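You operate a simulated robot arm through the tools that you are given. There is no shell and no other tool. Be economical: measure what you need, move in short steps, check, and stop when the job is done.

You run a simulated robot arm. Do the job below in one go: nothing can be reset, and whatever is moved stays where it is left.

JOB
Take the drain cup on the top of the kitting table and put it away on the top of the air bench. Then put the white leather patch on the top of the kitting table away on the top of the low checking shelf. Then take the L upper set from the top of the kitting table and leave it on top of the blue empty oil cartridge. Then take the yellow eyelet strap and put it on the top of the low checking shelf. Then open the gold-tone-labelled bin. Do these in the order given. Set down upright: upper set.

It is judged by the outcome, as a careful person would: the job done as asked, and still so three seconds after it is handed in. It fails if anything else is knocked over, pushed out of place, dropped, spilled or broken.

ROBOT AND FRAMES
A 7-joint arm with a two-finger parallel gripper on a trunk, on a base that drives. Base frame: it is fixed to the floor where the robot stands at the start and does not move with it; the origin is under the middle of the robot, x ahead of it, y to its left, z up; the surface under the hand at the start is at about z = 0.85. Readings come in m, rad, newtons and seconds.
Its first joint turns from -2.897 to 2.897 rad. Places, roughly: drain cup (8x8x8 cm) [0.5, -0.2, 0.9]; empty oil cartridge [0.5, 0.5, 1]; gold-tone-labelled bin [-0.4, -1.2, 0.9]; top of the air bench [0.9, -6.9, 0.9]; top of the low checking shelf (240x24 cm) [-0.56, 3.26, 0.44]; upper set [0.5, 0.5, 1]; white leather patch (8x6x2 cm) [0.7, 0.4, 0.9]; yellow eyelet strap (11x5x2 cm) [-0.3, 3.4, 0.9]. Payload 1.57 kg.
The TCP is the grasp point between the finger pads, 0.03 m short of the fingertips. In the tool frame z runs along the fingers and y along their closing line. The gripper opens to 0.11 m. The fingers are 0.024 m wide and 0.012 m thick; the gripper's body (0.048 by 0.112 m) begins 0.078 m behind the TCP.
Orientation is that of the tool frame in the base frame, as a unit quaternion [w, x, y, z]. With the fingers straight down and closing along the base's y, the tool's x points along the base's -x, its y along +y and its z along -z.

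CONTROLS
- The arm moves only by the tool nudge_tool. Its argument "moves" is a list of rows, each a list of 3 entries, a list of its own where there are three numbers: the finger opening in m, from 0 to 0.11, then the shift along the tool's x, y, z in m, then the turn, a rotation vector about the tool's x, y, z in rad. In form: [[fingers, [tx, ty, tz], [rx, ry, rz]], ...]. A call has 1 to 8 rows; each row shifts and turns the commanded pose from where the row before left it, along the tool's axes as they then stand. Each row takes 0.2 s and may step no farther than 0.05 m and 0.15 rad from the row before; otherwise, or with a gripper value out of range, the whole call is refused. A pose out of reach is approached as far as the arm can. The call stops where the force on the tool passes 40 N (or 10 N more than at its start, if that is more) or the arm is blocked; 0.2 s more then pass. Each finger travels about 0.108 m/s and halts on what it meets, pressing with about 34 N; the grip force reading is that of the motor and also rises with nothing between the fingers. The clock runs only during rows and for 0.2 s after the last one: add rows that do not move to give the fingers time. The reply holds the time, the measured pose of the TCP, the force on the tool along the base axes, the opening and the grip force, in the units named above and with some noise, with the torque about the TCP (base axes, N m) and any sound that the robot's microphone picked up.
- Cameras (640 x 400 px; columns grow to the right, rows downward): "scene" is now at [0.4651, 0.2395, 1.1465]; the picture's right is [0.74, -0.67, 0.00], its down [-0.63, -0.69, -0.36] and it looks along [0.24, 0.27, -0.93] (base axes); focal length 214 px, centre (320, 200). "wrist" rides on the gripper at [0.07, 0.016, -0.141] in the tool frame; the picture's right is [-0.23, 0.97, 0.00], its down [-0.85, -0.20, -0.48] and it looks along [-0.47, -0.11, 0.88] (tool axes); focal length 222 px, centre (320, 200). There is no depth. A picture from a camera that has moved, and an enlarged one, comes with that camera's place and axes in the base frame and with its lens.
- camera(camera): a new picture of that camera. It takes no simulated time.
- lift_body(by): slides the trunk up (or, below 0, down) by that many m; the arm and the scene camera ride with it, the base frame stays. It gives what a move gives, with no picture.
- drive_base(legs): drives the robot by 1 to 6 legs, each [ahead, left, turn to the left] in m, m and rad, along the robot's own axes; the way and the turn of a leg run together, so that a leg with both is an arc; at most 1.5 m and 3.142 rad a leg. The arm and the cameras ride along, it lands a little off, and it stops where it bumps. It gives what a move gives.
- pan_tilt(pan, tilt): turns the head with the scene camera to pan (to the left, within 1.798 rad either way) and tilt (down, from -0.506 to 1.204), counted from straight ahead of the robot. It gives what a move gives.
- enlarge(camera, box): a new picture of the part [left, top, right, bottom] of that camera's present view, enlarged. It takes no simulated time.
- close_job(): hands the job in; it is judged then, once.

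Go step by step. Nothing tells you exact positions but the pictures and the camera data: compare them with the known pose of the tool, close in by small moves and look again before you grip or let go. The budget is 165 turns and 108 pictures, counting those below and the enlarged ones. Unless the task says otherwise, let go and move clear before handing in, and close with one line.

The tools are called after "Call:" by a JSON object that holds its "api" and its "payload". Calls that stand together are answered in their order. nudge_tool: Moves the arm, as the interface text tells. Its arguments: {"type":"object","properties":{"moves":{"type":"array"}},"required":["moves"]} The other tools are called the same way: lift_body (by) slides the trunk up or down; drive_base (legs) drives the base; pan_tilt (pan, tilt) turns the head that bears the scene camera; camera (camera) takes a picture; enlarge (camera, box) takes an enlarged picture of a part of a camera's view; close_job () hands the job in.

At the start:

```text
time: 0.0
position: [0.3675, 0.3475, 1.0964]
tcp_rot: [0.063, 0.008, 0.996, -0.069]
contact_force: [0.0, -0.3, -0.7]
torque: [-0.02, 0.0, 0.03]
opening: 0.1102
finger_force: 0.1
trunk travel left (down, up): [-0.225, 0.385]
robot x, y, heading: [-0.0004, -0.0012, -0.004]
head pan, tilt: [0.831, 1.201]
```

scene: 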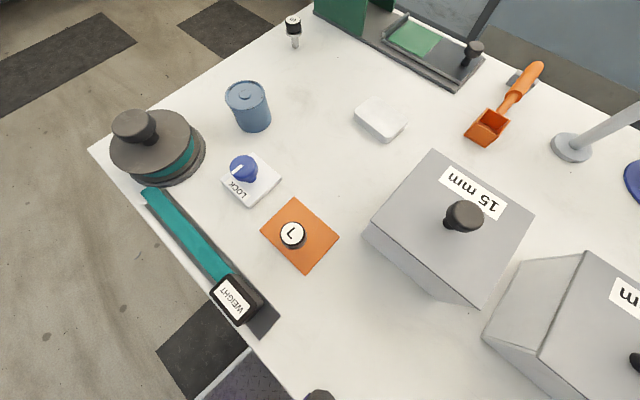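
wrist: 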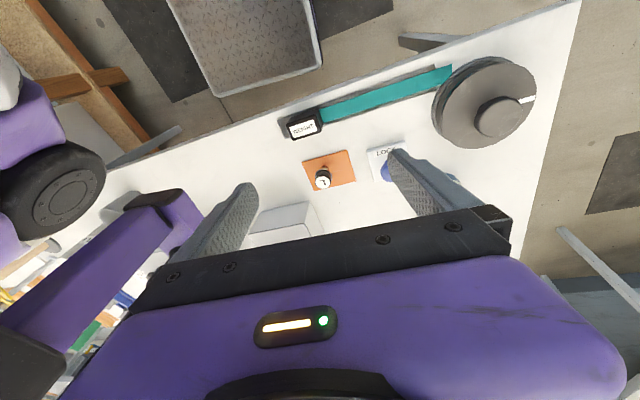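

I see the kitting table with a blue cartridge, white patch, and small labelled pieces. I'll look around for the drain cup first.

Call:
{"api": "pan_tilt", "payload": {"pan": -0.3, "tilt": 0.9}}

Call:
{"api": "camera", "payload": {"camera": "scene"}}

Call:
{"api": "enlarge", "payload": {"camera": "wrist", "box": [260, 50, 560, 240]}}

```text
time: 1.4
position: [0.367, 0.3477, 1.0968]
tcp_rot: [0.064, 0.011, 0.995, -0.069]
contact_force: [0.1, -0.3, -0.4]
torque: [-0.03, 0.03, 0.02]
opening: 0.1101
finger_force: 0.1
trunk travel left (down, up): [-0.225, 0.385]
robot x, y, heading: [-0.0009, -0.0011, 0.003]
head pan, tilt: [-0.3, 0.901]
```

```text
105 pictures are left
camera scene: at [0.4995, 0.1759, 1.1663], right [-0.29, -0.96, 0.0], down [-0.75, 0.23, -0.62], along [0.59, -0.18, -0.78], focal length 214 px, centre (320, 200)
```

scene: 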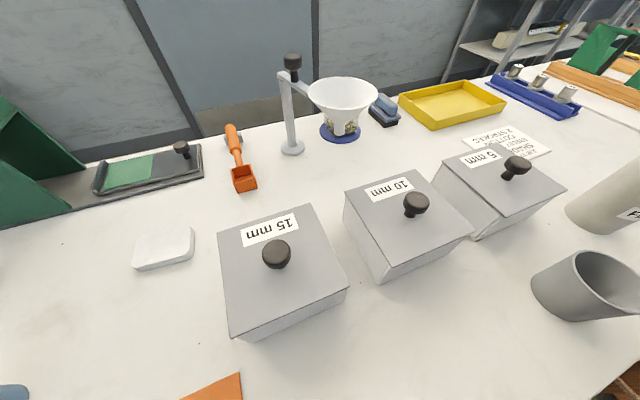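

```text
2.11 times, centred on (410, 145) of wrist
camera zoom: at [0.2809, 0.3832, 1.2249], right [0.25, 0.96, -0.11], down [0.78, -0.14, 0.61], along [0.57, -0.24, -0.79], focal length 468 px, centre (130, 316)
```

zoom: 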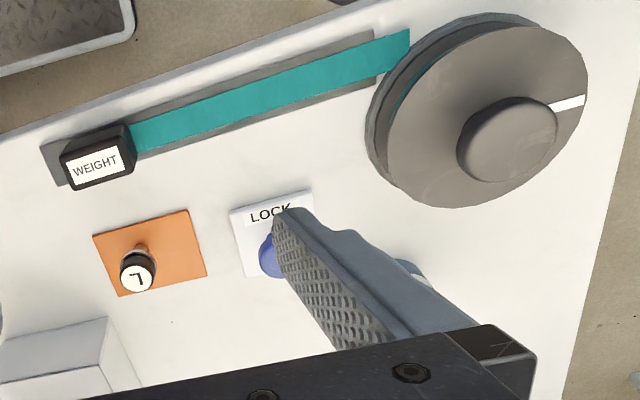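

The grey cup at about (0.48,-0.17) is the drain cup. I'll look again left with zooms to tell the labelled upper sets apart, and the cup closer.

Call:
{"api": "enlarge", "payload": {"camera": "scene", "box": [480, 200, 640, 380]}}

Call:
{"api": "pan_tilt", "payload": {"pan": 0.9, "tilt": 0.8}}

Call:
{"api": "camera", "payload": {"camera": "scene"}}

```text
2.22 times, centred on (560, 290) of scene
camera zoom: at [0.4995, 0.1759, 1.1663], right [-0.29, -0.96, 0.0], down [-0.75, 0.23, -0.62], along [0.59, -0.18, -0.78], focal length 477 px, centre (-213, 0)
```

zoom: 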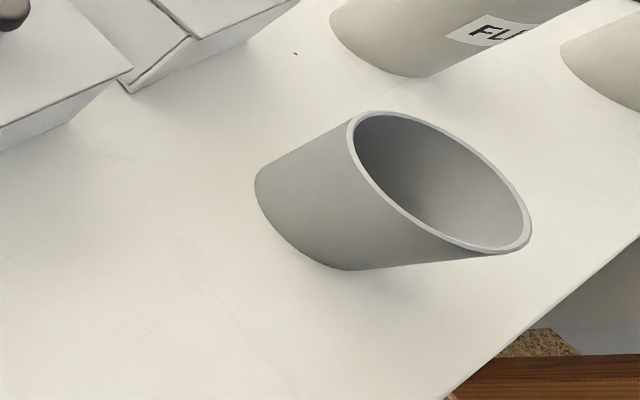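

```text
time: 2.8
position: [0.3669, 0.3475, 1.0963]
tcp_rot: [0.064, 0.01, 0.995, -0.07]
contact_force: [-0.8, 0.0, 0.0]
torque: [-0.04, -0.01, -0.01]
opening: 0.11
finger_force: 0.0
trunk travel left (down, up): [-0.225, 0.385]
robot x, y, heading: [-0.0012, 0.0011, -0.002]
head pan, tilt: [0.901, 0.799]
```

```text
102 pictures are left
camera scene: at [0.4776, 0.2614, 1.1742], right [0.78, -0.62, 0.0], down [-0.45, -0.56, -0.7], along [0.43, 0.55, -0.72], focal length 214 px, centre (320, 200)
```

scene: 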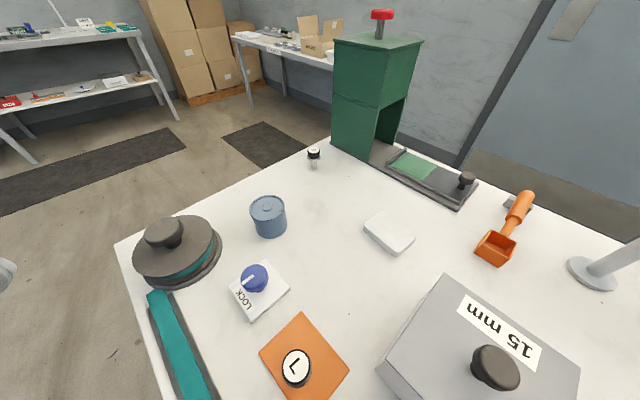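

Call:
{"api": "enlarge", "payload": {"camera": "scene", "box": [270, 130, 350, 180]}}

Call:
{"api": "enlarge", "payload": {"camera": "scene", "box": [220, 170, 380, 400]}}

Call:
{"api": "enlarge", "payload": {"camera": "scene", "box": [0, 0, 200, 130]}}

```text
8.00 times, centred on (310, 155) of scene
camera zoom: at [0.4776, 0.2614, 1.1742], right [0.78, -0.62, 0.0], down [-0.45, -0.56, -0.7], along [0.43, 0.55, -0.72], focal length 1716 px, centre (400, 560)
```

zoom: 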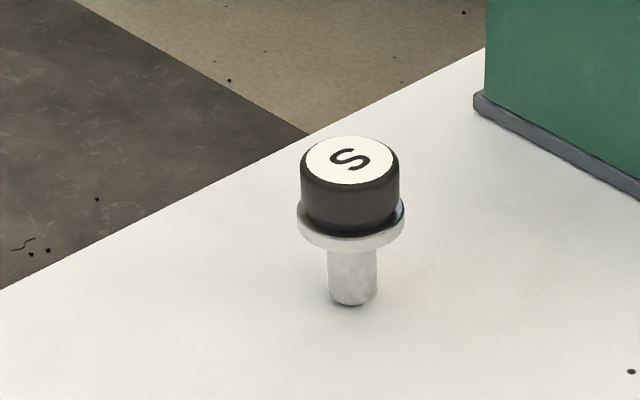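

```text
1.74 times, centred on (300, 285) of scene
camera zoom: at [0.4776, 0.2614, 1.1742], right [0.78, -0.62, 0.0], down [-0.45, -0.56, -0.7], along [0.43, 0.55, -0.72], focal length 373 px, centre (355, 52)
```

zoom: 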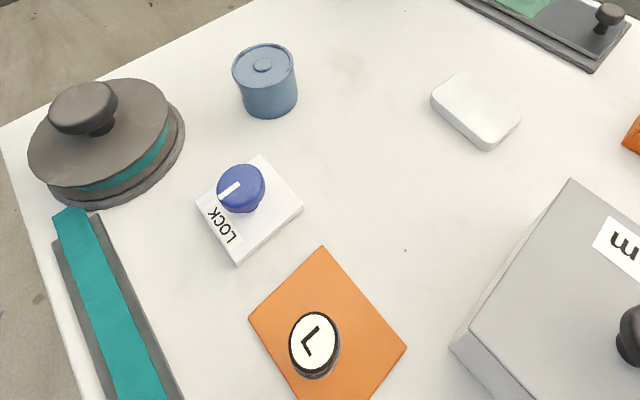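

```text
3.08 times, centred on (100, 65) of scene
camera zoom: at [0.4776, 0.2614, 1.1742], right [0.78, -0.62, 0.0], down [-0.45, -0.56, -0.7], along [0.43, 0.55, -0.72], focal length 660 px, centre (997, 615)
```

zoom: 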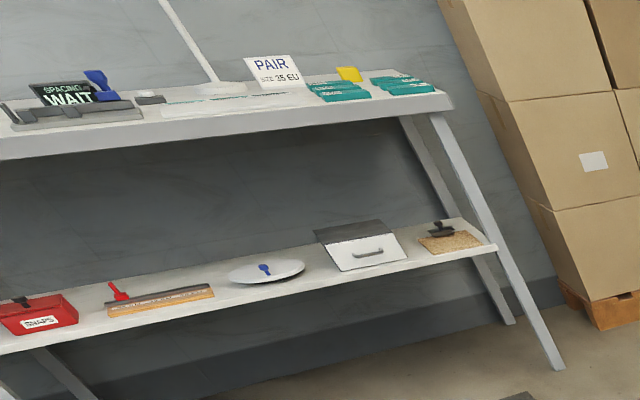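

The L set stands on the orange pad, with the S set further away. Before backing up I'll survey the surroundings to the right and left.

Call:
{"api": "pan_tilt", "payload": {"pan": -1.79, "tilt": 0.4}}

Call:
{"api": "camera", "payload": {"camera": "scene"}}

Call:
{"api": "pan_tilt", "payload": {"pan": 1.79, "tilt": 0.4}}

Call:
{"api": "camera", "payload": {"camera": "scene"}}

```text
time: 5.1
position: [0.3679, 0.3472, 1.0971]
tcp_rot: [0.063, 0.009, 0.995, -0.07]
contact_force: [-0.2, -0.4, 0.0]
torque: [-0.01, 0.01, 0.0]
opening: 0.11
finger_force: 0.0
trunk travel left (down, up): [-0.225, 0.385]
robot x, y, heading: [-0.0013, 0.0013, -0.002]
head pan, tilt: [-1.791, 0.4]
```

```text
98 pictures are left
camera scene: at [0.4072, 0.1078, 1.2093], right [-0.98, 0.22, 0.0], down [0.08, 0.38, -0.92], along [-0.2, -0.9, -0.39], focal length 214 px, centre (320, 200)
```

scene: 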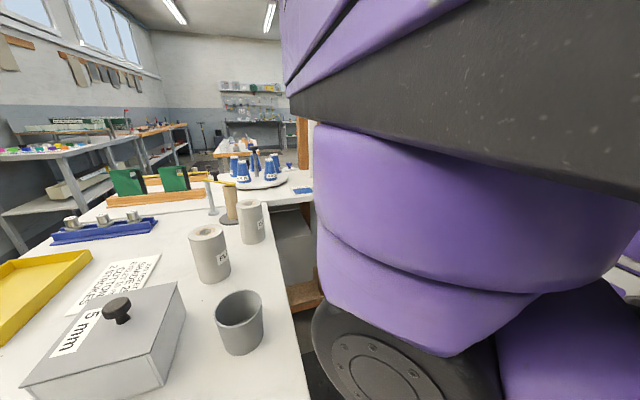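

```text
time: 8.1
position: [0.3669, 0.347, 1.0975]
tcp_rot: [0.064, 0.008, 0.996, -0.069]
contact_force: [0.3, 0.2, 0.4]
torque: [-0.03, 0.0, 0.0]
opening: 0.1101
finger_force: 0.1
trunk travel left (down, up): [-0.225, 0.385]
robot x, y, heading: [0.0011, 0.0013, 0.002]
head pan, tilt: [1.791, 0.4]
```

```text
97 pictures are left
camera scene: at [0.4072, 0.2886, 1.2093], right [0.98, 0.22, 0.0], down [0.08, -0.38, -0.92], along [-0.2, 0.9, -0.39], focal length 214 px, centre (320, 200)
```

scene: 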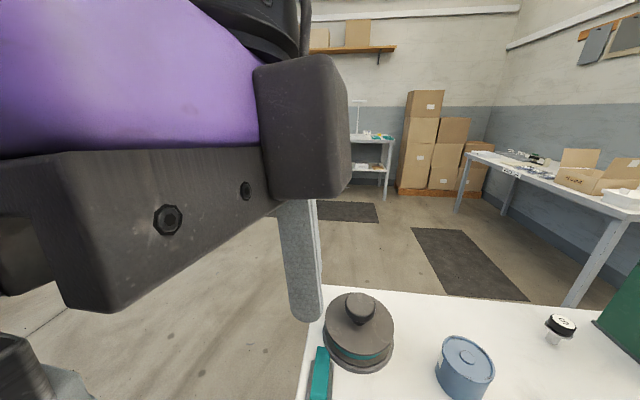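

The room is mostly clear; I'll back off 0.2 m so that the cup comes within reach, then look at the cup.

Call:
{"api": "drive_base", "payload": {"legs": [[-0.2, 0, 0]]}}

Call:
{"api": "pan_tilt", "payload": {"pan": -0.8, "tilt": 0.8}}

Call:
{"api": "camera", "payload": {"camera": "scene"}}

Call:
{"api": "camera", "payload": {"camera": "wrist"}}

```text
time: 9.7
position: [0.1662, 0.3471, 1.0969]
tcp_rot: [0.064, 0.009, 0.995, -0.07]
contact_force: [-0.7, 0.2, 0.1]
torque: [0.03, -0.04, -0.02]
opening: 0.1099
finger_force: 0.0
trunk travel left (down, up): [-0.225, 0.385]
robot x, y, heading: [-0.201, 0.0001, 0.003]
head pan, tilt: [1.791, 0.4]
```

```text
time: 12.1
position: [0.1675, 0.3473, 1.0983]
tcp_rot: [0.064, 0.009, 0.995, -0.07]
contact_force: [0.4, -0.3, 0.1]
torque: [-0.02, 0.0, 0.02]
opening: 0.1099
finger_force: 0.1
trunk travel left (down, up): [-0.225, 0.385]
robot x, y, heading: [-0.2014, 0.0014, -0.002]
head pan, tilt: [-0.799, 0.799]
```

```text
96 pictures are left
camera scene: at [0.2829, 0.1404, 1.1742], right [-0.72, -0.7, 0.0], down [-0.5, 0.51, -0.7], along [0.49, -0.5, -0.72], focal length 214 px, centre (320, 200)
```

scene: 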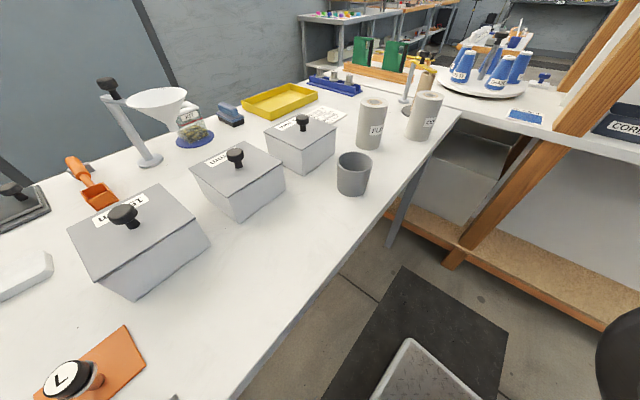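

```text
95 pictures are left
camera wrist: at [0.0799, 0.3833, 1.2248], right [0.25, 0.96, -0.11], down [0.78, -0.14, 0.61], along [0.57, -0.24, -0.79], focal length 222 px, centre (320, 200)
```

wrist: 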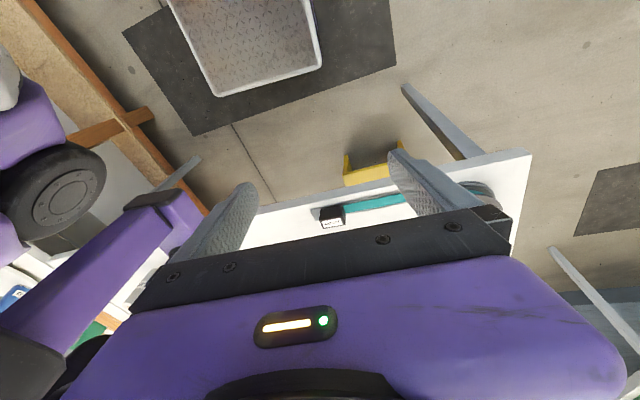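

The cup rim is at about (0.478,-0.152,0.93). I'll straighten the tool and move out forward over the table first, high, so the arm passes in front of the head.

Call:
{"api": "nudge_tool", "payload": {"moves": [[0.11, [0, 0, -0.03], [-0.07, 0.064, -0.009]], [0.11, [0, 0, -0.03], [-0.07, 0.064, -0.009]], [0.11, [-0.045, 0, 0], [0, 0, 0]], [0.11, [-0.045, 0, 0], [0, 0, 0]], [0.11, [-0.045, 0, 0], [0, 0, 0]], [0.11, [-0.045, -0.01, 0], [0, 0, 0]], [0.11, [-0.045, -0.01, 0], [0, 0, 0]], [0.11, [-0.045, -0.01, 0], [0, 0, 0]]]}}

Call:
{"api": "camera", "payload": {"camera": "wrist"}}

```text
time: 12.7
position: [0.159, 0.3631, 1.0988]
tcp_rot: [0.081, 0.012, 0.993, -0.088]
contact_force: [-0.1, -0.5, 0.1]
torque: [-0.03, 0.0, -0.02]
opening: 0.1101
finger_force: 0.1
trunk travel left (down, up): [-0.225, 0.385]
robot x, y, heading: [-0.2001, 0.0028, -0.0]
head pan, tilt: [-0.799, 0.799]
stopped in row 2: the arm was blocked; the commanded pose is now the measured one
```

```text
94 pictures are left
camera wrist: at [0.0682, 0.4042, 1.223], right [0.26, 0.96, -0.13], down [0.76, -0.12, 0.64], along [0.59, -0.26, -0.76], focal length 222 px, centre (320, 200)
```

wrist: 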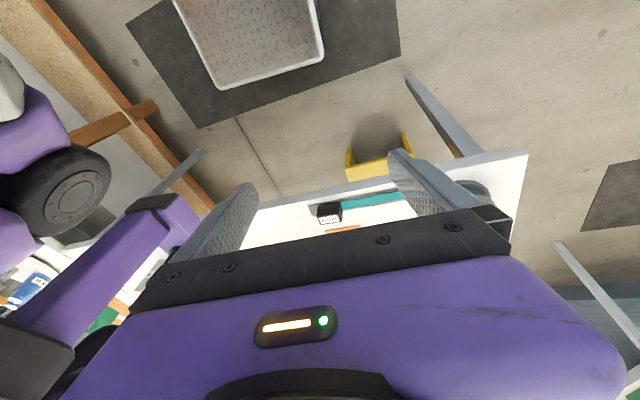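

The arm was blocked with no contact force, apparently at a joint limit since it is folded too close. I'll extend outward first, without turning.

Call:
{"api": "nudge_tool", "payload": {"moves": [[0.11, [-0.03, 0.0, 0], [0, 0, 0]], [0.11, [-0.04, 0, 0], [0, 0, 0]], [0.11, [-0.04, 0, 0], [0, 0, 0]], [0.11, [-0.04, 0, 0], [0, 0, 0]]]}}

```text
time: 13.7
position: [0.3061, 0.3614, 1.1253]
tcp_rot: [0.08, 0.011, 0.993, -0.086]
contact_force: [0.2, -0.1, 1.1]
torque: [0.01, 0.0, 0.05]
opening: 0.11
finger_force: 0.0
trunk travel left (down, up): [-0.225, 0.385]
robot x, y, heading: [-0.2022, 0.0018, 0.004]
head pan, tilt: [-0.799, 0.799]
```

Extending works. Now straightening the tool and continuing outward.

Call:
{"api": "nudge_tool", "payload": {"moves": [[0.11, [-0.03, 0, 0], [-0.086, 0.08, -0.011]], [0.11, [-0.03, 0, 0], [-0.086, 0.08, -0.011]], [0.11, [-0.04, -0.02, -0.01], [0, 0, 0]], [0.11, [-0.04, -0.02, 0], [0, 0, 0]]]}}

```text
time: 14.9
position: [0.4104, 0.3625, 1.112]
tcp_rot: [0.003, -0.053, 0.998, -0.046]
contact_force: [0.1, 0.8, 0.8]
torque: [-0.03, 0.0, 0.02]
opening: 0.1101
finger_force: 0.0
trunk travel left (down, up): [-0.225, 0.385]
robot x, y, heading: [-0.2034, -0.0022, -0.006]
head pan, tilt: [-0.799, 0.799]
stopped in row 4: the arm was blocked; the commanded pose is now the measured one
```

Blocked again while moving right; I want to see what's beside the gripper.

Call:
{"api": "pan_tilt", "payload": {"pan": 0.9, "tilt": 0.0}}

Call:
{"api": "camera", "payload": {"camera": "scene"}}

Call:
{"api": "camera", "payload": {"camera": "wrist"}}

```text
time: 16.6
position: [0.409, 0.3627, 1.1125]
tcp_rot: [0.004, -0.052, 0.998, -0.046]
contact_force: [0.1, -1.3, -0.1]
torque: [-0.02, -0.03, 0.01]
opening: 0.1102
finger_force: 0.0
trunk travel left (down, up): [-0.225, 0.385]
robot x, y, heading: [-0.1993, -0.0013, -0.0]
head pan, tilt: [0.901, 0.0]
```

```text
93 pictures are left
camera scene: at [0.2822, 0.2691, 1.2462], right [0.78, -0.62, 0.0], down [0.0, 0.0, -1.0], along [0.62, 0.78, 0.0], focal length 214 px, centre (320, 200)
```

scene: 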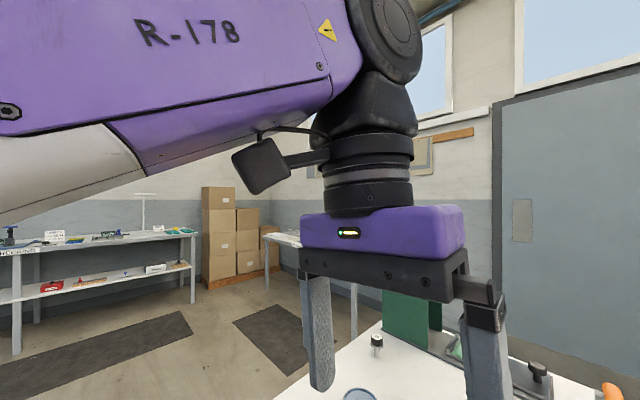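

```text
92 pictures are left
camera wrist: at [0.337, 0.3836, 1.2515], right [0.12, 0.99, -0.09], down [0.87, -0.06, 0.5], along [0.49, -0.14, -0.86], focal length 222 px, centre (320, 200)
```

wrist: 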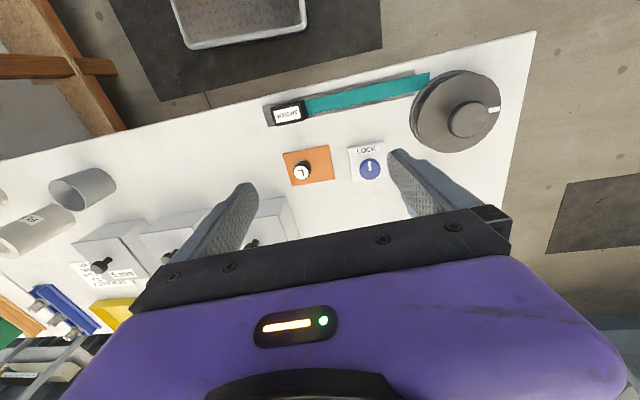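

The forearm comes round on the left, so rather than sweeping it past the head, I'll turn the base right by 0.76 rad, which should bring the tool above the cup.

Call:
{"api": "drive_base", "payload": {"legs": [[0, 0, -0.758]]}}

Call:
{"api": "pan_tilt", "payload": {"pan": 0.5, "tilt": 0.7}}

Call:
{"api": "camera", "payload": {"camera": "scene"}}

Call:
{"api": "camera", "payload": {"camera": "wrist"}}

```text
time: 19.0
position: [0.4919, -0.1569, 1.1137]
tcp_rot: [-0.014, 0.319, 0.946, -0.044]
contact_force: [-0.8, 0.1, 0.1]
torque: [0.0, -0.01, 0.02]
opening: 0.1098
finger_force: 0.1
trunk travel left (down, up): [-0.225, 0.385]
robot x, y, heading: [-0.2009, -0.0006, -0.757]
head pan, tilt: [0.901, 0.0]
```

```text
time: 20.1
position: [0.4905, -0.1561, 1.1125]
tcp_rot: [-0.014, 0.319, 0.947, -0.045]
contact_force: [-0.5, 0.2, 0.1]
torque: [0.01, 0.0, -0.01]
opening: 0.11
finger_force: 0.0
trunk travel left (down, up): [-0.225, 0.385]
robot x, y, heading: [-0.2002, 0.0008, -0.749]
head pan, tilt: [0.499, 0.7]
```

```text
91 pictures are left
camera scene: at [0.3296, -0.1708, 1.1825], right [-0.25, -0.97, 0.0], down [-0.62, 0.16, -0.77], along [0.74, -0.19, -0.64], focal length 214 px, centre (320, 200)
```

scene: 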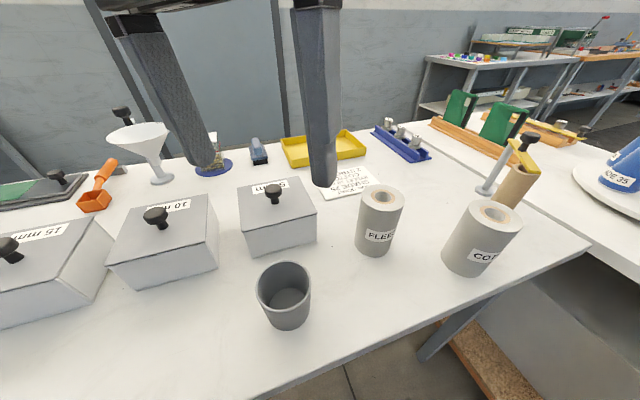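

```text
90 pictures are left
camera wrist: at [0.4538, -0.0901, 1.2513], right [0.77, 0.63, -0.09], down [0.59, -0.64, 0.5], along [0.26, -0.44, -0.86], focal length 222 px, centre (320, 200)
```

wrist: 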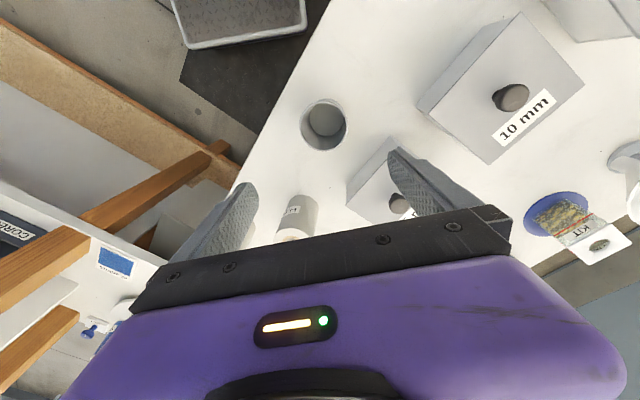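

Both views put the cup at about (0.477,-0.155). I'll straighten the tool, centre it, and go down to just above the rim.

Call:
{"api": "nudge_tool", "payload": {"moves": [[0.11, [0.0113, -0.0074, 0], [-0.094, 0.002, 0]], [0.11, [0, 0, 0.04], [0, 0, 0]], [0.11, [0, 0, 0.04], [0, 0, 0]], [0.11, [0, 0, 0.035], [0, 0, 0]]]}}

Call:
{"api": "camera", "payload": {"camera": "wrist"}}

Call:
{"api": "camera", "payload": {"camera": "scene"}}

```text
time: 21.1
position: [0.4781, -0.1551, 0.9991]
tcp_rot: [0.001, 0.32, 0.947, 0.002]
contact_force: [0.9, 0.0, 0.3]
torque: [0.0, -0.03, 0.0]
opening: 0.1099
finger_force: 0.1
trunk travel left (down, up): [-0.225, 0.385]
robot x, y, heading: [-0.2026, -0.0001, -0.756]
head pan, tilt: [0.499, 0.7]
```

```text
89 pictures are left
camera wrist: at [0.4323, -0.0998, 1.1401], right [0.77, 0.64, 0.0], down [0.56, -0.68, 0.48], along [0.31, -0.37, -0.88], focal length 222 px, centre (320, 200)
```

wrist: 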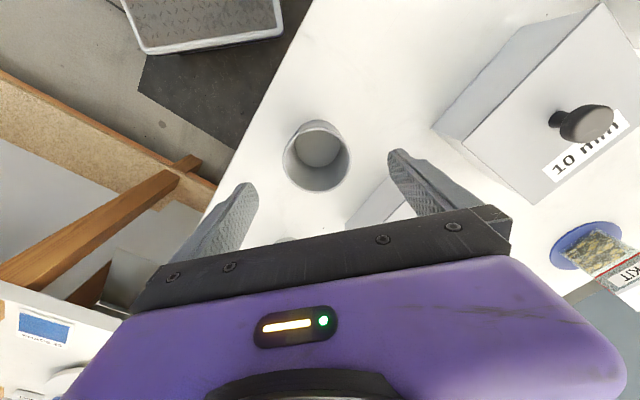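

```text
88 pictures are left
camera scene: at [0.3294, -0.1709, 1.1826], right [-0.25, -0.97, 0.0], down [-0.62, 0.16, -0.77], along [0.74, -0.19, -0.64], focal length 214 px, centre (320, 200)
```

scene: 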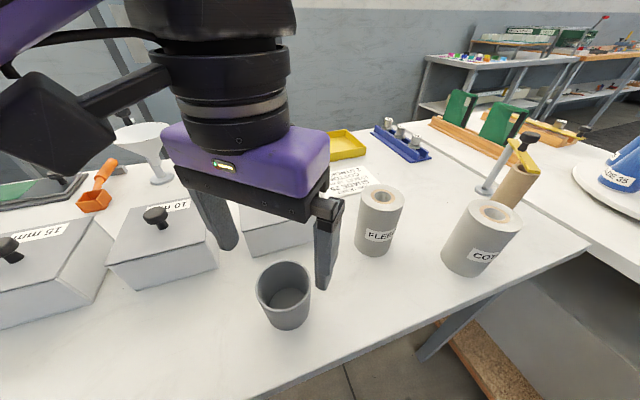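

The cup sits well between the fingers. Descending with a small correction, then gripping.

Call:
{"api": "nudge_tool", "payload": {"moves": [[0.11, [0.004, -0.003, 0.035], [0, 0, 0]], [0.11, [0, 0, 0.035], [0, 0, 0]], [0.11, [0, 0, 0.033], [0, 0, 0]], [0.075, [0, 0, 0], [0, 0, 0]], [0.06, [0, 0, 0], [0, 0, 0]], [0.06, [0, 0, 0], [0, 0, 0]]]}}

Call:
{"api": "camera", "payload": {"camera": "scene"}}

```text
time: 22.4
position: [0.4726, -0.1554, 0.8948]
tcp_rot: [0.0, 0.321, 0.947, 0.001]
contact_force: [0.2, -0.6, 0.6]
torque: [-0.01, -0.1, 0.0]
opening: 0.0699
finger_force: 34.0
trunk travel left (down, up): [-0.225, 0.385]
robot x, y, heading: [-0.2018, -0.0014, -0.757]
head pan, tilt: [0.499, 0.7]
```

```text
87 pictures are left
camera scene: at [0.3296, -0.1708, 1.1824], right [-0.25, -0.97, 0.0], down [-0.62, 0.16, -0.76], along [0.74, -0.19, -0.64], focal length 214 px, centre (320, 200)
```

scene: 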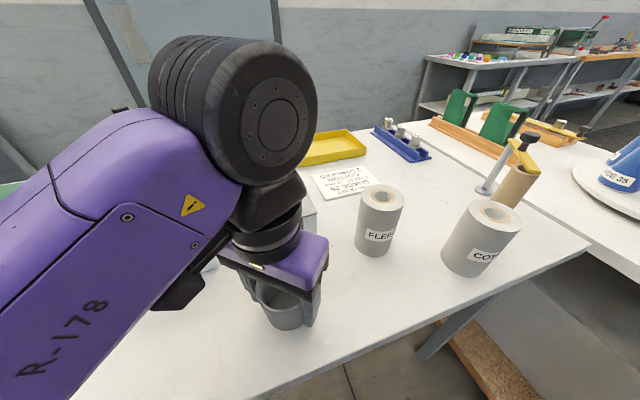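

The cup is gripped (opening 0.07). Lifting it high.

Call:
{"api": "nudge_tool", "payload": {"moves": [[0.06, [0, 0, -0.02], [0, 0, 0]], [0.06, [0, 0, -0.045], [0, 0, 0]], [0.06, [0, 0, -0.045], [0, 0, 0]], [0.06, [0, 0, -0.045], [0, 0, 0]], [0.06, [0, 0, -0.045], [0, 0, 0]], [0.06, [0, 0, -0.045], [0, 0, 0]]]}}

Call:
{"api": "pan_tilt", "payload": {"pan": -1.2, "tilt": 0.35}}

Call:
{"api": "camera", "payload": {"camera": "scene"}}

Call:
{"api": "camera", "payload": {"camera": "wrist"}}

```text
time: 24.1
position: [0.4766, -0.1479, 1.1119]
tcp_rot: [-0.013, 0.319, 0.947, -0.039]
contact_force: [-0.3, -0.4, -1.2]
torque: [0.04, -0.01, -0.03]
opening: 0.0696
finger_force: 33.5
trunk travel left (down, up): [-0.225, 0.385]
robot x, y, heading: [-0.2028, -0.002, -0.756]
head pan, tilt: [0.499, 0.7]
stopped in row 6: the arm was blocked; the commanded pose is now the measured one
```

```text
time: 25.8
position: [0.4776, -0.1488, 1.1126]
tcp_rot: [-0.012, 0.32, 0.947, -0.04]
contact_force: [0.0, 0.4, -0.9]
torque: [0.03, 0.0, 0.02]
opening: 0.0697
finger_force: 34.2
trunk travel left (down, up): [-0.225, 0.385]
robot x, y, heading: [-0.1999, -0.0004, -0.759]
head pan, tilt: [-1.201, 0.351]
```

```text
86 pictures are left
camera scene: at [0.2125, -0.2355, 1.2138], right [-0.93, 0.38, 0.0], down [0.13, 0.32, -0.94], along [-0.35, -0.87, -0.34], focal length 214 px, centre (320, 200)
```

scene: 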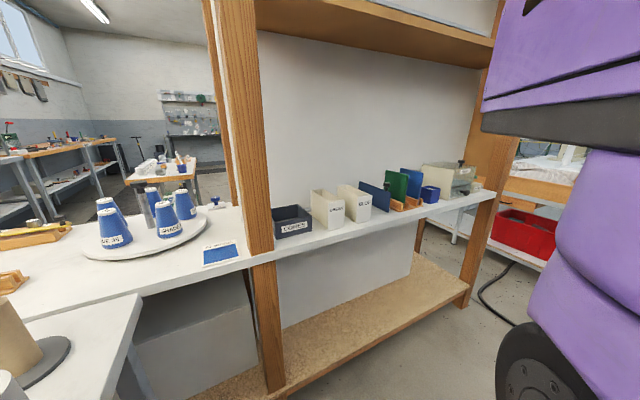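

```text
85 pictures are left
camera wrist: at [0.4383, -0.0852, 1.252], right [0.77, 0.63, -0.08], down [0.58, -0.64, 0.49], along [0.26, -0.43, -0.87], focal length 222 px, centre (320, 200)
```

wrist: 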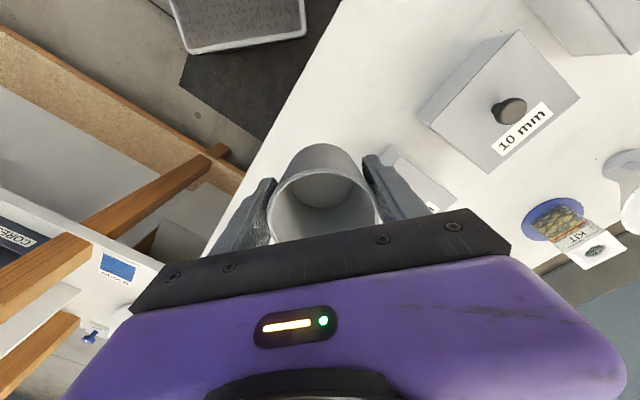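

The arm's ceiling at this trunk height is about z=1.11. I'll back off the table by 0.35 m and then turn left to look at the room behind.

Call:
{"api": "drive_base", "payload": {"legs": [[-0.35, 0, 0]]}}

Call:
{"api": "pan_tilt", "payload": {"pan": -1.0, "tilt": 0.25}}

Call:
{"api": "camera", "payload": {"camera": "scene"}}

```text
time: 28.1
position: [0.2221, 0.0938, 1.1132]
tcp_rot: [-0.012, 0.317, 0.947, -0.04]
contact_force: [-0.2, 0.2, -0.5]
torque: [0.02, -0.03, 0.02]
opening: 0.0696
finger_force: 34.4
trunk travel left (down, up): [-0.225, 0.385]
robot x, y, heading: [-0.4516, 0.2369, -0.751]
head pan, tilt: [-1.201, 0.351]
```

```text
time: 28.8
position: [0.2232, 0.0938, 1.1126]
tcp_rot: [-0.013, 0.317, 0.948, -0.04]
contact_force: [-0.1, 0.0, -0.6]
torque: [-0.01, -0.01, 0.01]
opening: 0.0694
finger_force: 33.8
trunk travel left (down, up): [-0.225, 0.385]
robot x, y, heading: [-0.4561, 0.2407, -0.751]
head pan, tilt: [-1.0, 0.25]
```

```text
84 pictures are left
camera scene: at [-0.024, 0.0006, 1.2232], right [-0.98, 0.18, 0.0], down [0.04, 0.24, -0.97], along [-0.17, -0.95, -0.25], focal length 214 px, centre (320, 200)
```

scene: 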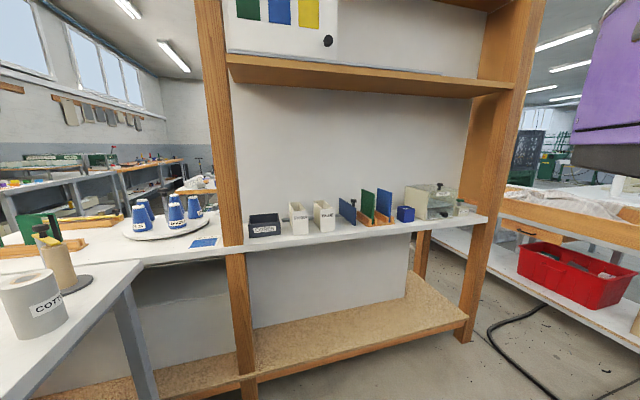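

I'll turn right about 1.1 rad to see the passage past the rack.

Call:
{"api": "drive_base", "payload": {"legs": [[-0.2, 0, -1.1]]}}

Call:
{"api": "pan_tilt", "payload": {"pan": -0.7, "tilt": 0.25}}

Call:
{"api": "camera", "payload": {"camera": "scene"}}

Call:
{"api": "pan_tilt", "payload": {"pan": 0.2, "tilt": 0.25}}

Call:
{"api": "camera", "payload": {"camera": "scene"}}

```text
time: 31.9
position: [-0.3282, -0.2478, 1.1112]
tcp_rot: [-0.031, 0.765, 0.643, -0.028]
contact_force: [-0.2, -0.6, -1.1]
torque: [-0.03, 0.03, 0.01]
opening: 0.0692
finger_force: 34.6
trunk travel left (down, up): [-0.225, 0.385]
robot x, y, heading: [-0.5076, 0.425, -1.849]
head pan, tilt: [-1.0, 0.25]
```

```text
time: 32.7
position: [-0.3277, -0.247, 1.1116]
tcp_rot: [-0.032, 0.765, 0.643, -0.029]
contact_force: [-0.3, 0.0, -1.2]
torque: [0.03, -0.01, 0.01]
opening: 0.0691
finger_force: 34.0
trunk travel left (down, up): [-0.225, 0.385]
robot x, y, heading: [-0.5067, 0.4245, -1.847]
head pan, tilt: [-0.7, 0.25]
```

```text
83 pictures are left
camera scene: at [-0.5087, -0.0961, 1.2233], right [-0.56, 0.83, 0.0], down [0.2, 0.14, -0.97], along [-0.8, -0.54, -0.25], focal length 214 px, centre (320, 200)
```

scene: 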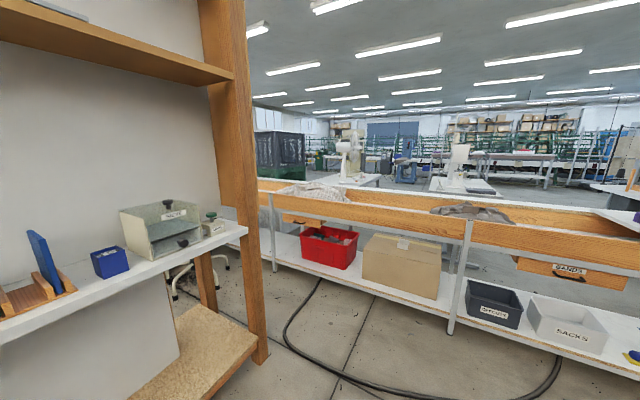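

```text
time: 33.9
position: [-0.3276, -0.2472, 1.1133]
tcp_rot: [-0.031, 0.765, 0.643, -0.028]
contact_force: [0.3, 0.0, -0.5]
torque: [0.01, -0.01, -0.01]
opening: 0.0693
finger_force: 34.2
trunk travel left (down, up): [-0.225, 0.385]
robot x, y, heading: [-0.5127, 0.422, -1.852]
head pan, tilt: [0.201, 0.25]
```

```text
82 pictures are left
camera scene: at [-0.4384, -0.137, 1.2233], right [-1.0, 0.08, 0.0], down [0.02, 0.25, -0.97], along [-0.07, -0.97, -0.25], focal length 214 px, centre (320, 200)
```

scene: 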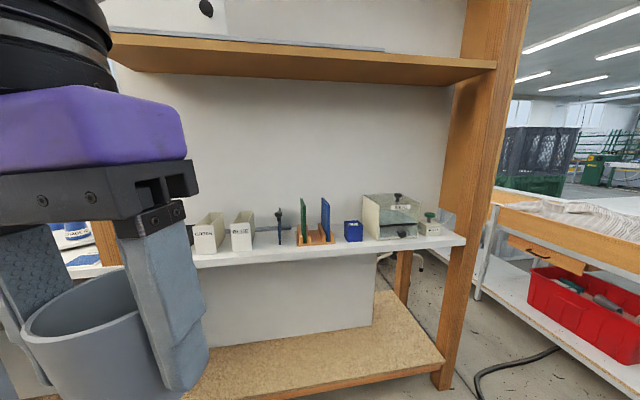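

There's a passage between the rack and the wooden bench on the left. Zooming on the box/bins to identify the gold-labelled one and to judge the passage.

Call:
{"api": "enlarge", "payload": {"camera": "scene", "box": [180, 170, 480, 260]}}

Call:
{"api": "pan_tilt", "payload": {"pan": -0.4, "tilt": 0.5}}

Call:
{"api": "camera", "payload": {"camera": "scene"}}

```text
2.13 times, centred on (330, 215) of scene
camera zoom: at [-0.4384, -0.137, 1.2233], right [-1.0, 0.08, 0.0], down [0.02, 0.25, -0.97], along [-0.07, -0.97, -0.25], focal length 458 px, centre (299, 168)
```

zoom: 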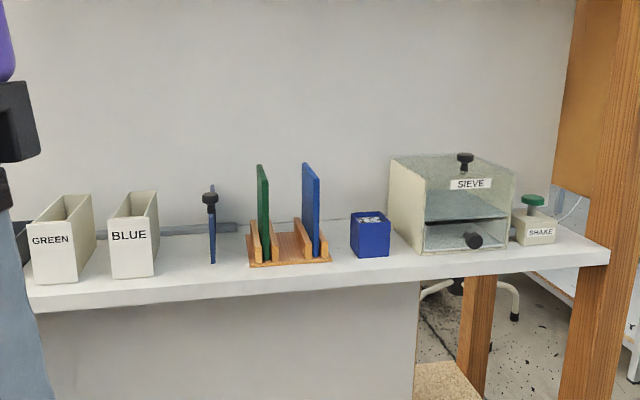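

```text
time: 34.9
position: [-0.3272, -0.2467, 1.1132]
tcp_rot: [-0.031, 0.764, 0.644, -0.027]
contact_force: [0.3, 0.0, 0.0]
torque: [0.03, 0.05, -0.04]
opening: 0.0688
finger_force: 34.2
trunk travel left (down, up): [-0.225, 0.385]
robot x, y, heading: [-0.5089, 0.4238, -1.847]
head pan, tilt: [-0.4, 0.499]
```

```text
80 pictures are left
camera scene: at [-0.4882, -0.1149, 1.2002], right [-0.78, 0.63, 0.0], down [0.3, 0.37, -0.88], along [-0.55, -0.69, -0.48], focal length 214 px, centre (320, 200)
```

scene: 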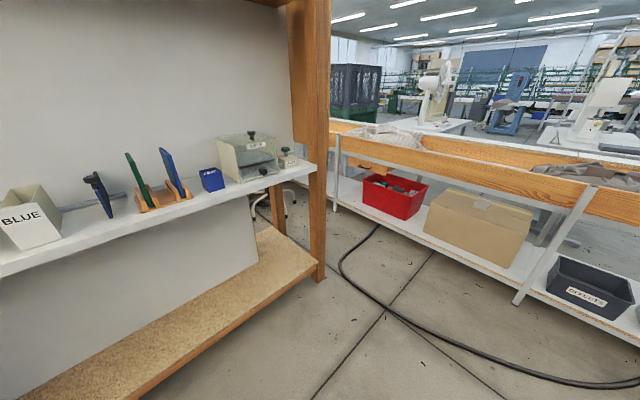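

The passage is at x≈-1.13…-1.9. I'd like to know how far my elbow sticks out before driving through, so I look at my own arm.

Call:
{"api": "pan_tilt", "payload": {"pan": 1.5, "tilt": 0.5}}

Call:
{"api": "camera", "payload": {"camera": "scene"}}

Call:
{"api": "pan_tilt", "payload": {"pan": -1.79, "tilt": 0.9}}

Call:
{"api": "camera", "payload": {"camera": "scene"}}

```text
time: 36.8
position: [-0.3279, -0.247, 1.1123]
tcp_rot: [-0.032, 0.764, 0.643, -0.028]
contact_force: [0.8, 0.5, -0.7]
torque: [0.0, -0.02, 0.02]
opening: 0.0687
finger_force: 34.3
trunk travel left (down, up): [-0.225, 0.385]
robot x, y, heading: [-0.503, 0.4272, -1.849]
head pan, tilt: [1.499, 0.499]
```

```text
79 pictures are left
camera scene: at [-0.3457, -0.075, 1.2001], right [-0.34, -0.94, 0.0], down [-0.45, 0.16, -0.88], along [0.82, -0.3, -0.48], focal length 214 px, centre (320, 200)
```

scene: 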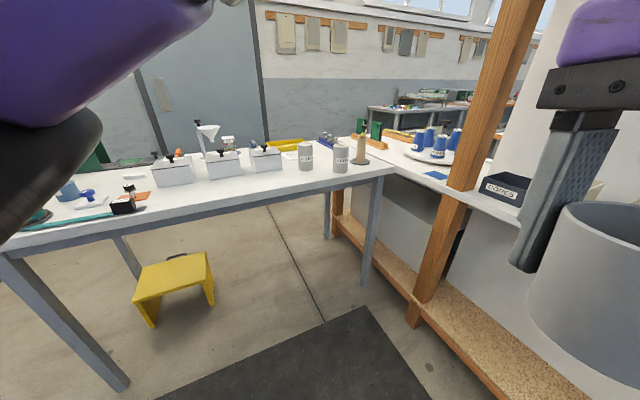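

```text
time: 39.6
position: [-0.3276, -0.2471, 1.112]
tcp_rot: [-0.031, 0.765, 0.643, -0.028]
contact_force: [0.3, -0.6, 0.1]
torque: [0.0, 0.02, -0.01]
opening: 0.0688
finger_force: 33.5
trunk travel left (down, up): [-0.225, 0.385]
robot x, y, heading: [-0.5073, 0.4242, -1.848]
head pan, tilt: [-1.791, 0.901]
```

```text
78 pictures are left
camera scene: at [-0.4976, -0.008, 1.1663], right [0.48, 0.88, 0.0], down [0.69, -0.37, -0.62], along [-0.55, 0.3, -0.78], focal length 214 px, centre (320, 200)
```

scene: 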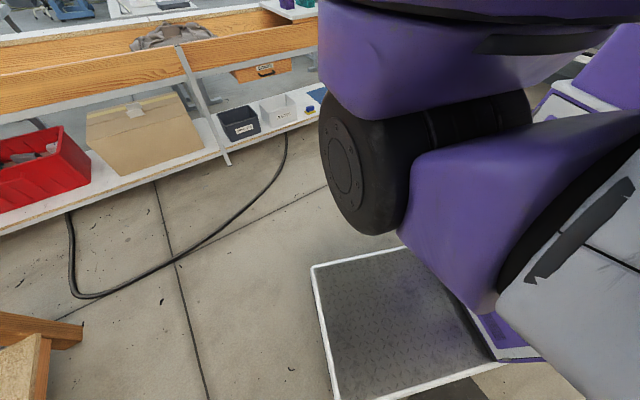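

The elbow sticks out to my left by ~0.5 m at z≈1.1. I'll straighten the tool, lower slightly off the limit, and swing the arm to the centre so the robot is narrower.

Call:
{"api": "nudge_tool", "payload": {"moves": [[0.06, [0, 0, 0.04], [-0.083, 0.003, 0]], [0.06, [0, -0.045, 0.01], [0, 0, 0.07]], [0.06, [0, -0.045, 0], [0, 0, 0.07]], [0.06, [0, -0.045, 0], [0, 0, 0.07]], [0.06, [0, -0.045, 0], [0, 0, 0.07]], [0.06, [0, -0.045, 0], [0, 0, 0.07]], [0.06, [0, -0.045, 0], [0, 0, 0.07]], [0.06, [0, -0.045, 0], [0, 0, 0.07]]]}}

Call:
{"api": "pan_tilt", "payload": {"pan": 1.6, "tilt": 0.2}}

Call:
{"api": "camera", "payload": {"camera": "scene"}}

```text
time: 40.9
position: [-0.4567, -0.172, 1.0602]
tcp_rot: [-0.007, 0.8, 0.599, -0.003]
contact_force: [0.0, 0.6, -0.3]
torque: [0.04, -0.03, 0.02]
opening: 0.0686
finger_force: 33.7
trunk travel left (down, up): [-0.225, 0.385]
robot x, y, heading: [-0.5072, 0.4282, -1.848]
head pan, tilt: [-1.791, 0.901]
stopped in row 6: the arm was blocked; the commanded pose is now the measured one
```

```text
time: 43.8
position: [-0.4521, -0.175, 1.0643]
tcp_rot: [-0.01, 0.803, 0.595, -0.005]
contact_force: [134.0, -82.6, 72.3]
torque: [19.24, 18.34, -14.42]
opening: 0.0687
finger_force: 34.2
trunk travel left (down, up): [-0.225, 0.385]
robot x, y, heading: [-0.5068, 0.4256, -1.85]
head pan, tilt: [1.6, 0.201]
```

```text
77 pictures are left
camera scene: at [-0.4979, -0.1093, 1.2196], right [-0.7, 0.71, 0.0], down [0.2, 0.2, -0.96], along [-0.68, -0.67, -0.28], focal length 214 px, centre (320, 200)
```

scene: 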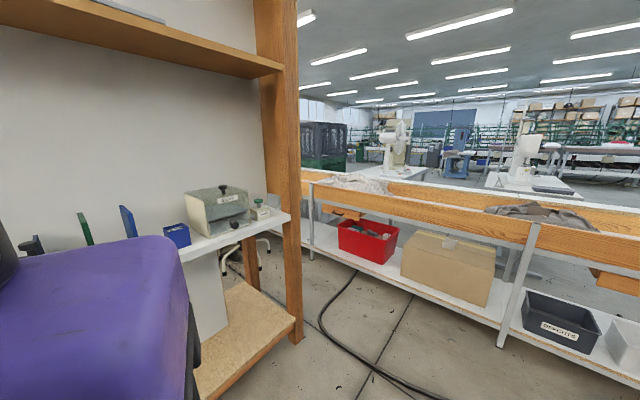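

The head has contacted the gripper: it is a solid obstacle in the arm's way. I immediately pan it back off.

Call:
{"api": "pan_tilt", "payload": {"pan": -1.0, "tilt": 0.2}}

Call:
{"api": "nudge_tool", "payload": {"moves": [[0.06, [0, 0, 0], [0, 0, 0]]]}}

Call:
{"api": "camera", "payload": {"camera": "wrist"}}

Call:
{"api": "camera", "payload": {"camera": "scene"}}

```text
time: 46.1
position: [-0.457, -0.1724, 1.0617]
tcp_rot: [-0.006, 0.802, 0.597, -0.002]
contact_force: [14.5, -37.5, 15.3]
torque: [6.88, 1.58, -2.6]
opening: 0.0681
finger_force: 33.9
trunk travel left (down, up): [-0.225, 0.385]
robot x, y, heading: [-0.5081, 0.4229, -1.845]
head pan, tilt: [-1.0, 0.201]
```

```text
time: 46.5
position: [-0.4574, -0.1717, 1.0606]
tcp_rot: [-0.006, 0.801, 0.598, -0.002]
contact_force: [17.1, -17.6, 18.0]
torque: [3.97, 1.77, -2.03]
opening: 0.0684
finger_force: 33.9
trunk travel left (down, up): [-0.225, 0.385]
robot x, y, heading: [-0.5067, 0.423, -1.845]
head pan, tilt: [-1.0, 0.201]
```

```text
76 pictures are left
camera wrist: at [-0.4212, -0.1111, 1.2022], right [0.87, -0.5, -0.01], down [-0.43, -0.77, 0.48], along [-0.25, -0.41, -0.88], focal length 222 px, centre (320, 200)
```

wrist: 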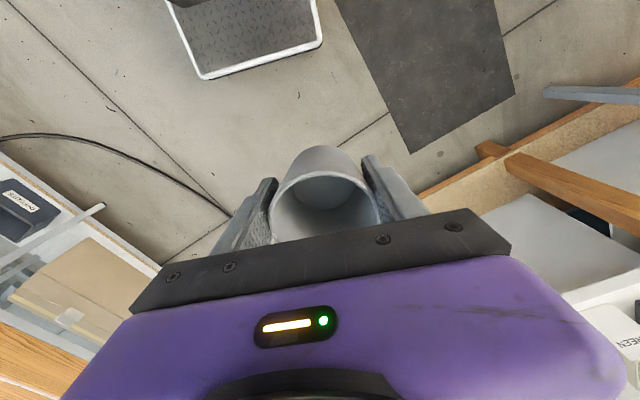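

```text
75 pictures are left
camera scene: at [-0.5207, -0.07, 1.2279], right [-0.28, 0.96, 0.0], down [0.19, 0.06, -0.98], along [-0.94, -0.27, -0.2], focal length 214 px, centre (320, 200)
```

scene: 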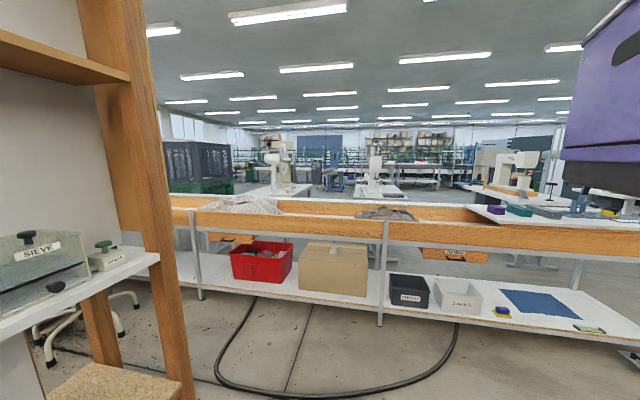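

Still light contact; moving the arm back left 0.1 m.

Call:
{"api": "nudge_tool", "payload": {"moves": [[0.06, [0, 0.04, 0], [0, 0, -0.06]], [0.06, [0, 0.04, 0], [0, 0, -0.06]], [0.06, [0, 0.03, 0], [0, 0, -0.05]]]}}

```text
time: 47.3
position: [-0.3513, -0.1996, 1.0599]
tcp_rot: [-0.006, 0.748, 0.663, -0.001]
contact_force: [-0.9, 0.3, -0.2]
torque: [0.03, 0.02, 0.0]
opening: 0.0683
finger_force: 33.7
trunk travel left (down, up): [-0.225, 0.385]
robot x, y, heading: [-0.5051, 0.4233, -1.847]
head pan, tilt: [-1.0, 0.201]
```

Free again. I'll shift to line up with the passage (x≈-1.5) while staying well back, and look down it.

Call:
{"api": "drive_base", "payload": {"legs": [[0, 0, 0.277], [0, -1.0, 0]]}}

Call:
{"api": "pan_tilt", "payload": {"pan": -0.2, "tilt": 0.35}}

Call:
{"api": "camera", "payload": {"camera": "scene"}}

```text
time: 53.3
position: [-1.1611, -0.1364, 1.0604]
tcp_rot: [-0.006, 0.645, 0.765, -0.002]
contact_force: [-0.3, -0.3, -1.3]
torque: [0.01, 0.0, -0.04]
opening: 0.0676
finger_force: 33.7
trunk travel left (down, up): [-0.225, 0.385]
robot x, y, heading: [-1.4856, 0.4144, -1.556]
head pan, tilt: [-1.0, 0.201]
```

```text
time: 54.5
position: [-1.1605, -0.1361, 1.0597]
tcp_rot: [-0.006, 0.644, 0.765, -0.003]
contact_force: [-0.9, 1.4, -0.4]
torque: [0.0, -0.01, -0.03]
opening: 0.0678
finger_force: 34.6
trunk travel left (down, up): [-0.225, 0.385]
robot x, y, heading: [-1.4871, 0.4152, -1.558]
head pan, tilt: [-0.201, 0.351]
```

```text
74 pictures are left
camera scene: at [-1.2987, -0.1024, 1.2138], right [-0.98, 0.19, 0.0], down [0.06, 0.34, -0.94], along [-0.17, -0.92, -0.34], focal length 214 px, centre (320, 200)
```

scene: 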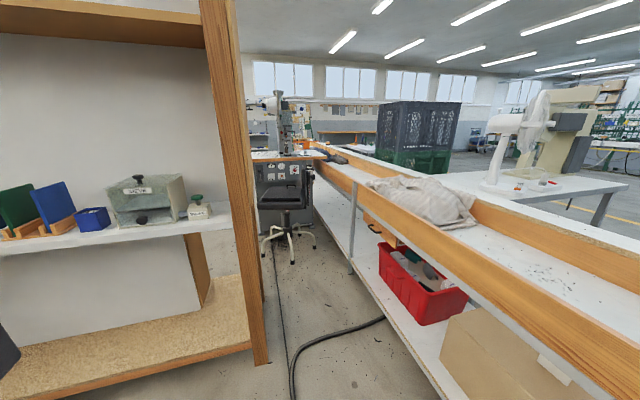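

The passage is blocked by a swivel chair and machine behind the rack. The corridor on the far (+x) side of the kitting table (between it and the wall) looks open, so I'll go round the kitting table's left end.

Call:
{"api": "drive_base", "payload": {"legs": [[0, 0, 1.557], [0.9, 1.1, 0], [1.0, 0, 0]]}}

Call:
{"api": "pan_tilt", "payload": {"pan": -0.5, "tilt": 0.4}}

Call:
{"api": "camera", "payload": {"camera": "scene"}}

```text
time: 70.1
position: [0.9738, 1.8101, 1.0598]
tcp_rot: [-0.002, -0.071, 0.997, -0.006]
contact_force: [-0.1, 0.2, -1.7]
torque: [-0.02, -0.04, 0.0]
opening: 0.0671
finger_force: 33.3
trunk travel left (down, up): [-0.225, 0.385]
robot x, y, heading: [0.4107, 1.5007, -0.02]
head pan, tilt: [-0.201, 0.351]
```

```text
time: 70.9
position: [0.9722, 1.8099, 1.0596]
tcp_rot: [-0.002, -0.071, 0.997, -0.005]
contact_force: [0.9, -0.5, -0.7]
torque: [-0.01, 0.01, 0.03]
opening: 0.0671
finger_force: 34.1
trunk travel left (down, up): [-0.225, 0.385]
robot x, y, heading: [0.4154, 1.4999, -0.013]
head pan, tilt: [-0.499, 0.4]
```

```text
73 pictures are left
camera scene: at [0.9235, 1.6444, 1.2093], right [-0.49, -0.87, 0.0], down [-0.34, 0.19, -0.92], along [0.8, -0.45, -0.39], focal length 214 px, centre (320, 200)
```

scene: 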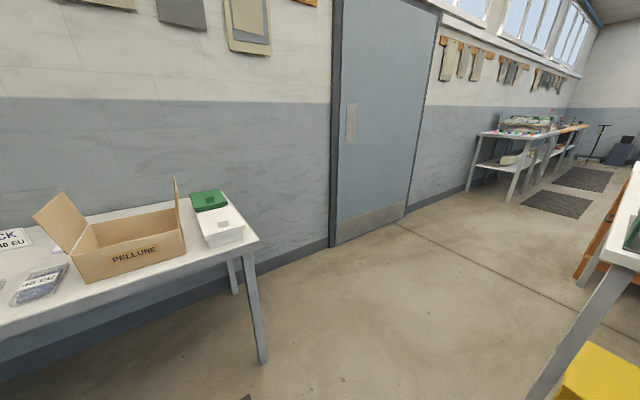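

The corridor between the tables and the wall benches looks open, about 0.8 m wide at its narrowest around x≈1.55. I'll raise the trunk for clearance over bench objects and drive round.

Call:
{"api": "lift_body", "payload": {"by": 0.3}}

Call:
{"api": "drive_base", "payload": {"legs": [[0.5, -0.3, 0], [0.635, 0, 0], [0, 0, -1.557]]}}

Call:
{"api": "pan_tilt", "payload": {"pan": -0.1, "tilt": 0.45}}

Call:
{"api": "camera", "payload": {"camera": "scene"}}

Call:
{"api": "camera", "payload": {"camera": "wrist"}}

```text
time: 73.9
position: [0.9733, 1.8088, 1.3587]
tcp_rot: [-0.003, -0.07, 0.998, -0.005]
contact_force: [0.9, -0.7, -0.3]
torque: [-0.02, 0.02, 0.0]
opening: 0.0669
finger_force: 34.1
trunk travel left (down, up): [-0.525, 0.085]
robot x, y, heading: [0.415, 1.4971, -0.013]
head pan, tilt: [-0.499, 0.4]
```

```text
time: 82.8
position: [2.0969, 0.8764, 1.3602]
tcp_rot: [-0.004, 0.426, 0.904, -0.004]
contact_force: [0.5, -0.5, -1.4]
torque: [-0.03, -0.02, -0.03]
opening: 0.0664
finger_force: 34.8
trunk travel left (down, up): [-0.525, 0.085]
robot x, y, heading: [1.5396, 1.1902, -1.04]
head pan, tilt: [-0.499, 0.4]
stopped in leg 3: the robot was blocked; the commanded pose is now the measured one
```

```text
time: 83.7
position: [2.0976, 0.8767, 1.3594]
tcp_rot: [-0.005, 0.426, 0.905, -0.004]
contact_force: [0.1, 0.3, -0.1]
torque: [-0.01, 0.01, -0.01]
opening: 0.0664
finger_force: 34.7
trunk travel left (down, up): [-0.525, 0.085]
robot x, y, heading: [1.5393, 1.1934, -1.036]
head pan, tilt: [-0.099, 0.45]
```

```text
72 pictures are left
camera scene: at [1.968, 0.8425, 1.5046], right [-0.91, -0.42, 0.0], down [-0.18, 0.39, -0.9], along [0.38, -0.82, -0.44], focal length 214 px, centre (320, 200)
```

scene: 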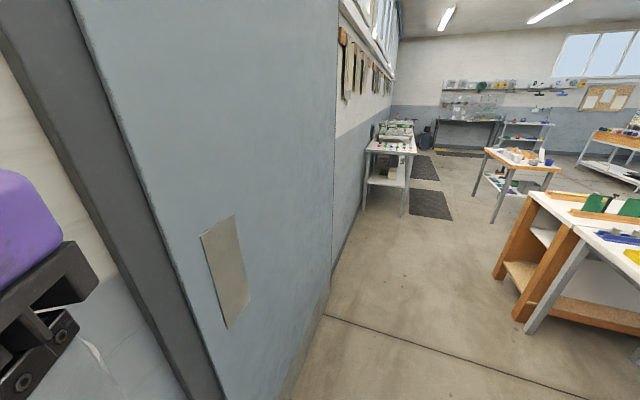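

```text
71 pictures are left
camera wrist: at [2.067, 0.9413, 1.5012], right [0.9, 0.44, -0.01], down [0.4, -0.79, 0.48], along [0.2, -0.43, -0.88], focal length 222 px, centre (320, 200)
```

wrist: 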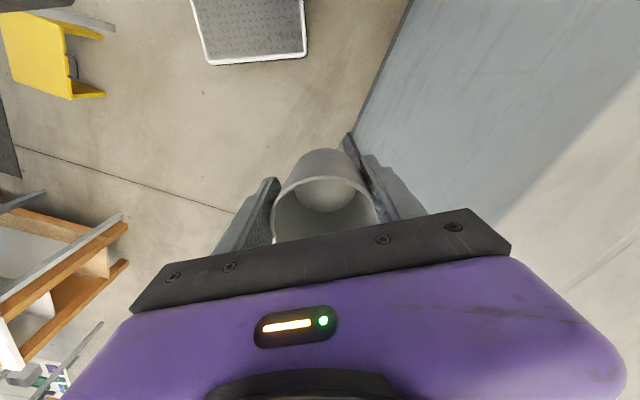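

The wall is close on the left (x≈2.3). I'll shift away from it, finish the turn, and drive down the corridor.

Call:
{"api": "drive_base", "payload": {"legs": [[-0.225, -0.262, 0], [0, 0, -0.53]]}}

```text
time: 87.4
position: [1.5218, 0.6986, 1.3597]
tcp_rot: [-0.005, 0.647, 0.762, -0.002]
contact_force: [-0.9, 0.1, -0.9]
torque: [0.02, 0.03, 0.0]
opening: 0.0659
finger_force: 33.9
trunk travel left (down, up): [-0.525, 0.085]
robot x, y, heading: [1.1979, 1.2545, -1.564]
head pan, tilt: [-0.099, 0.45]
```

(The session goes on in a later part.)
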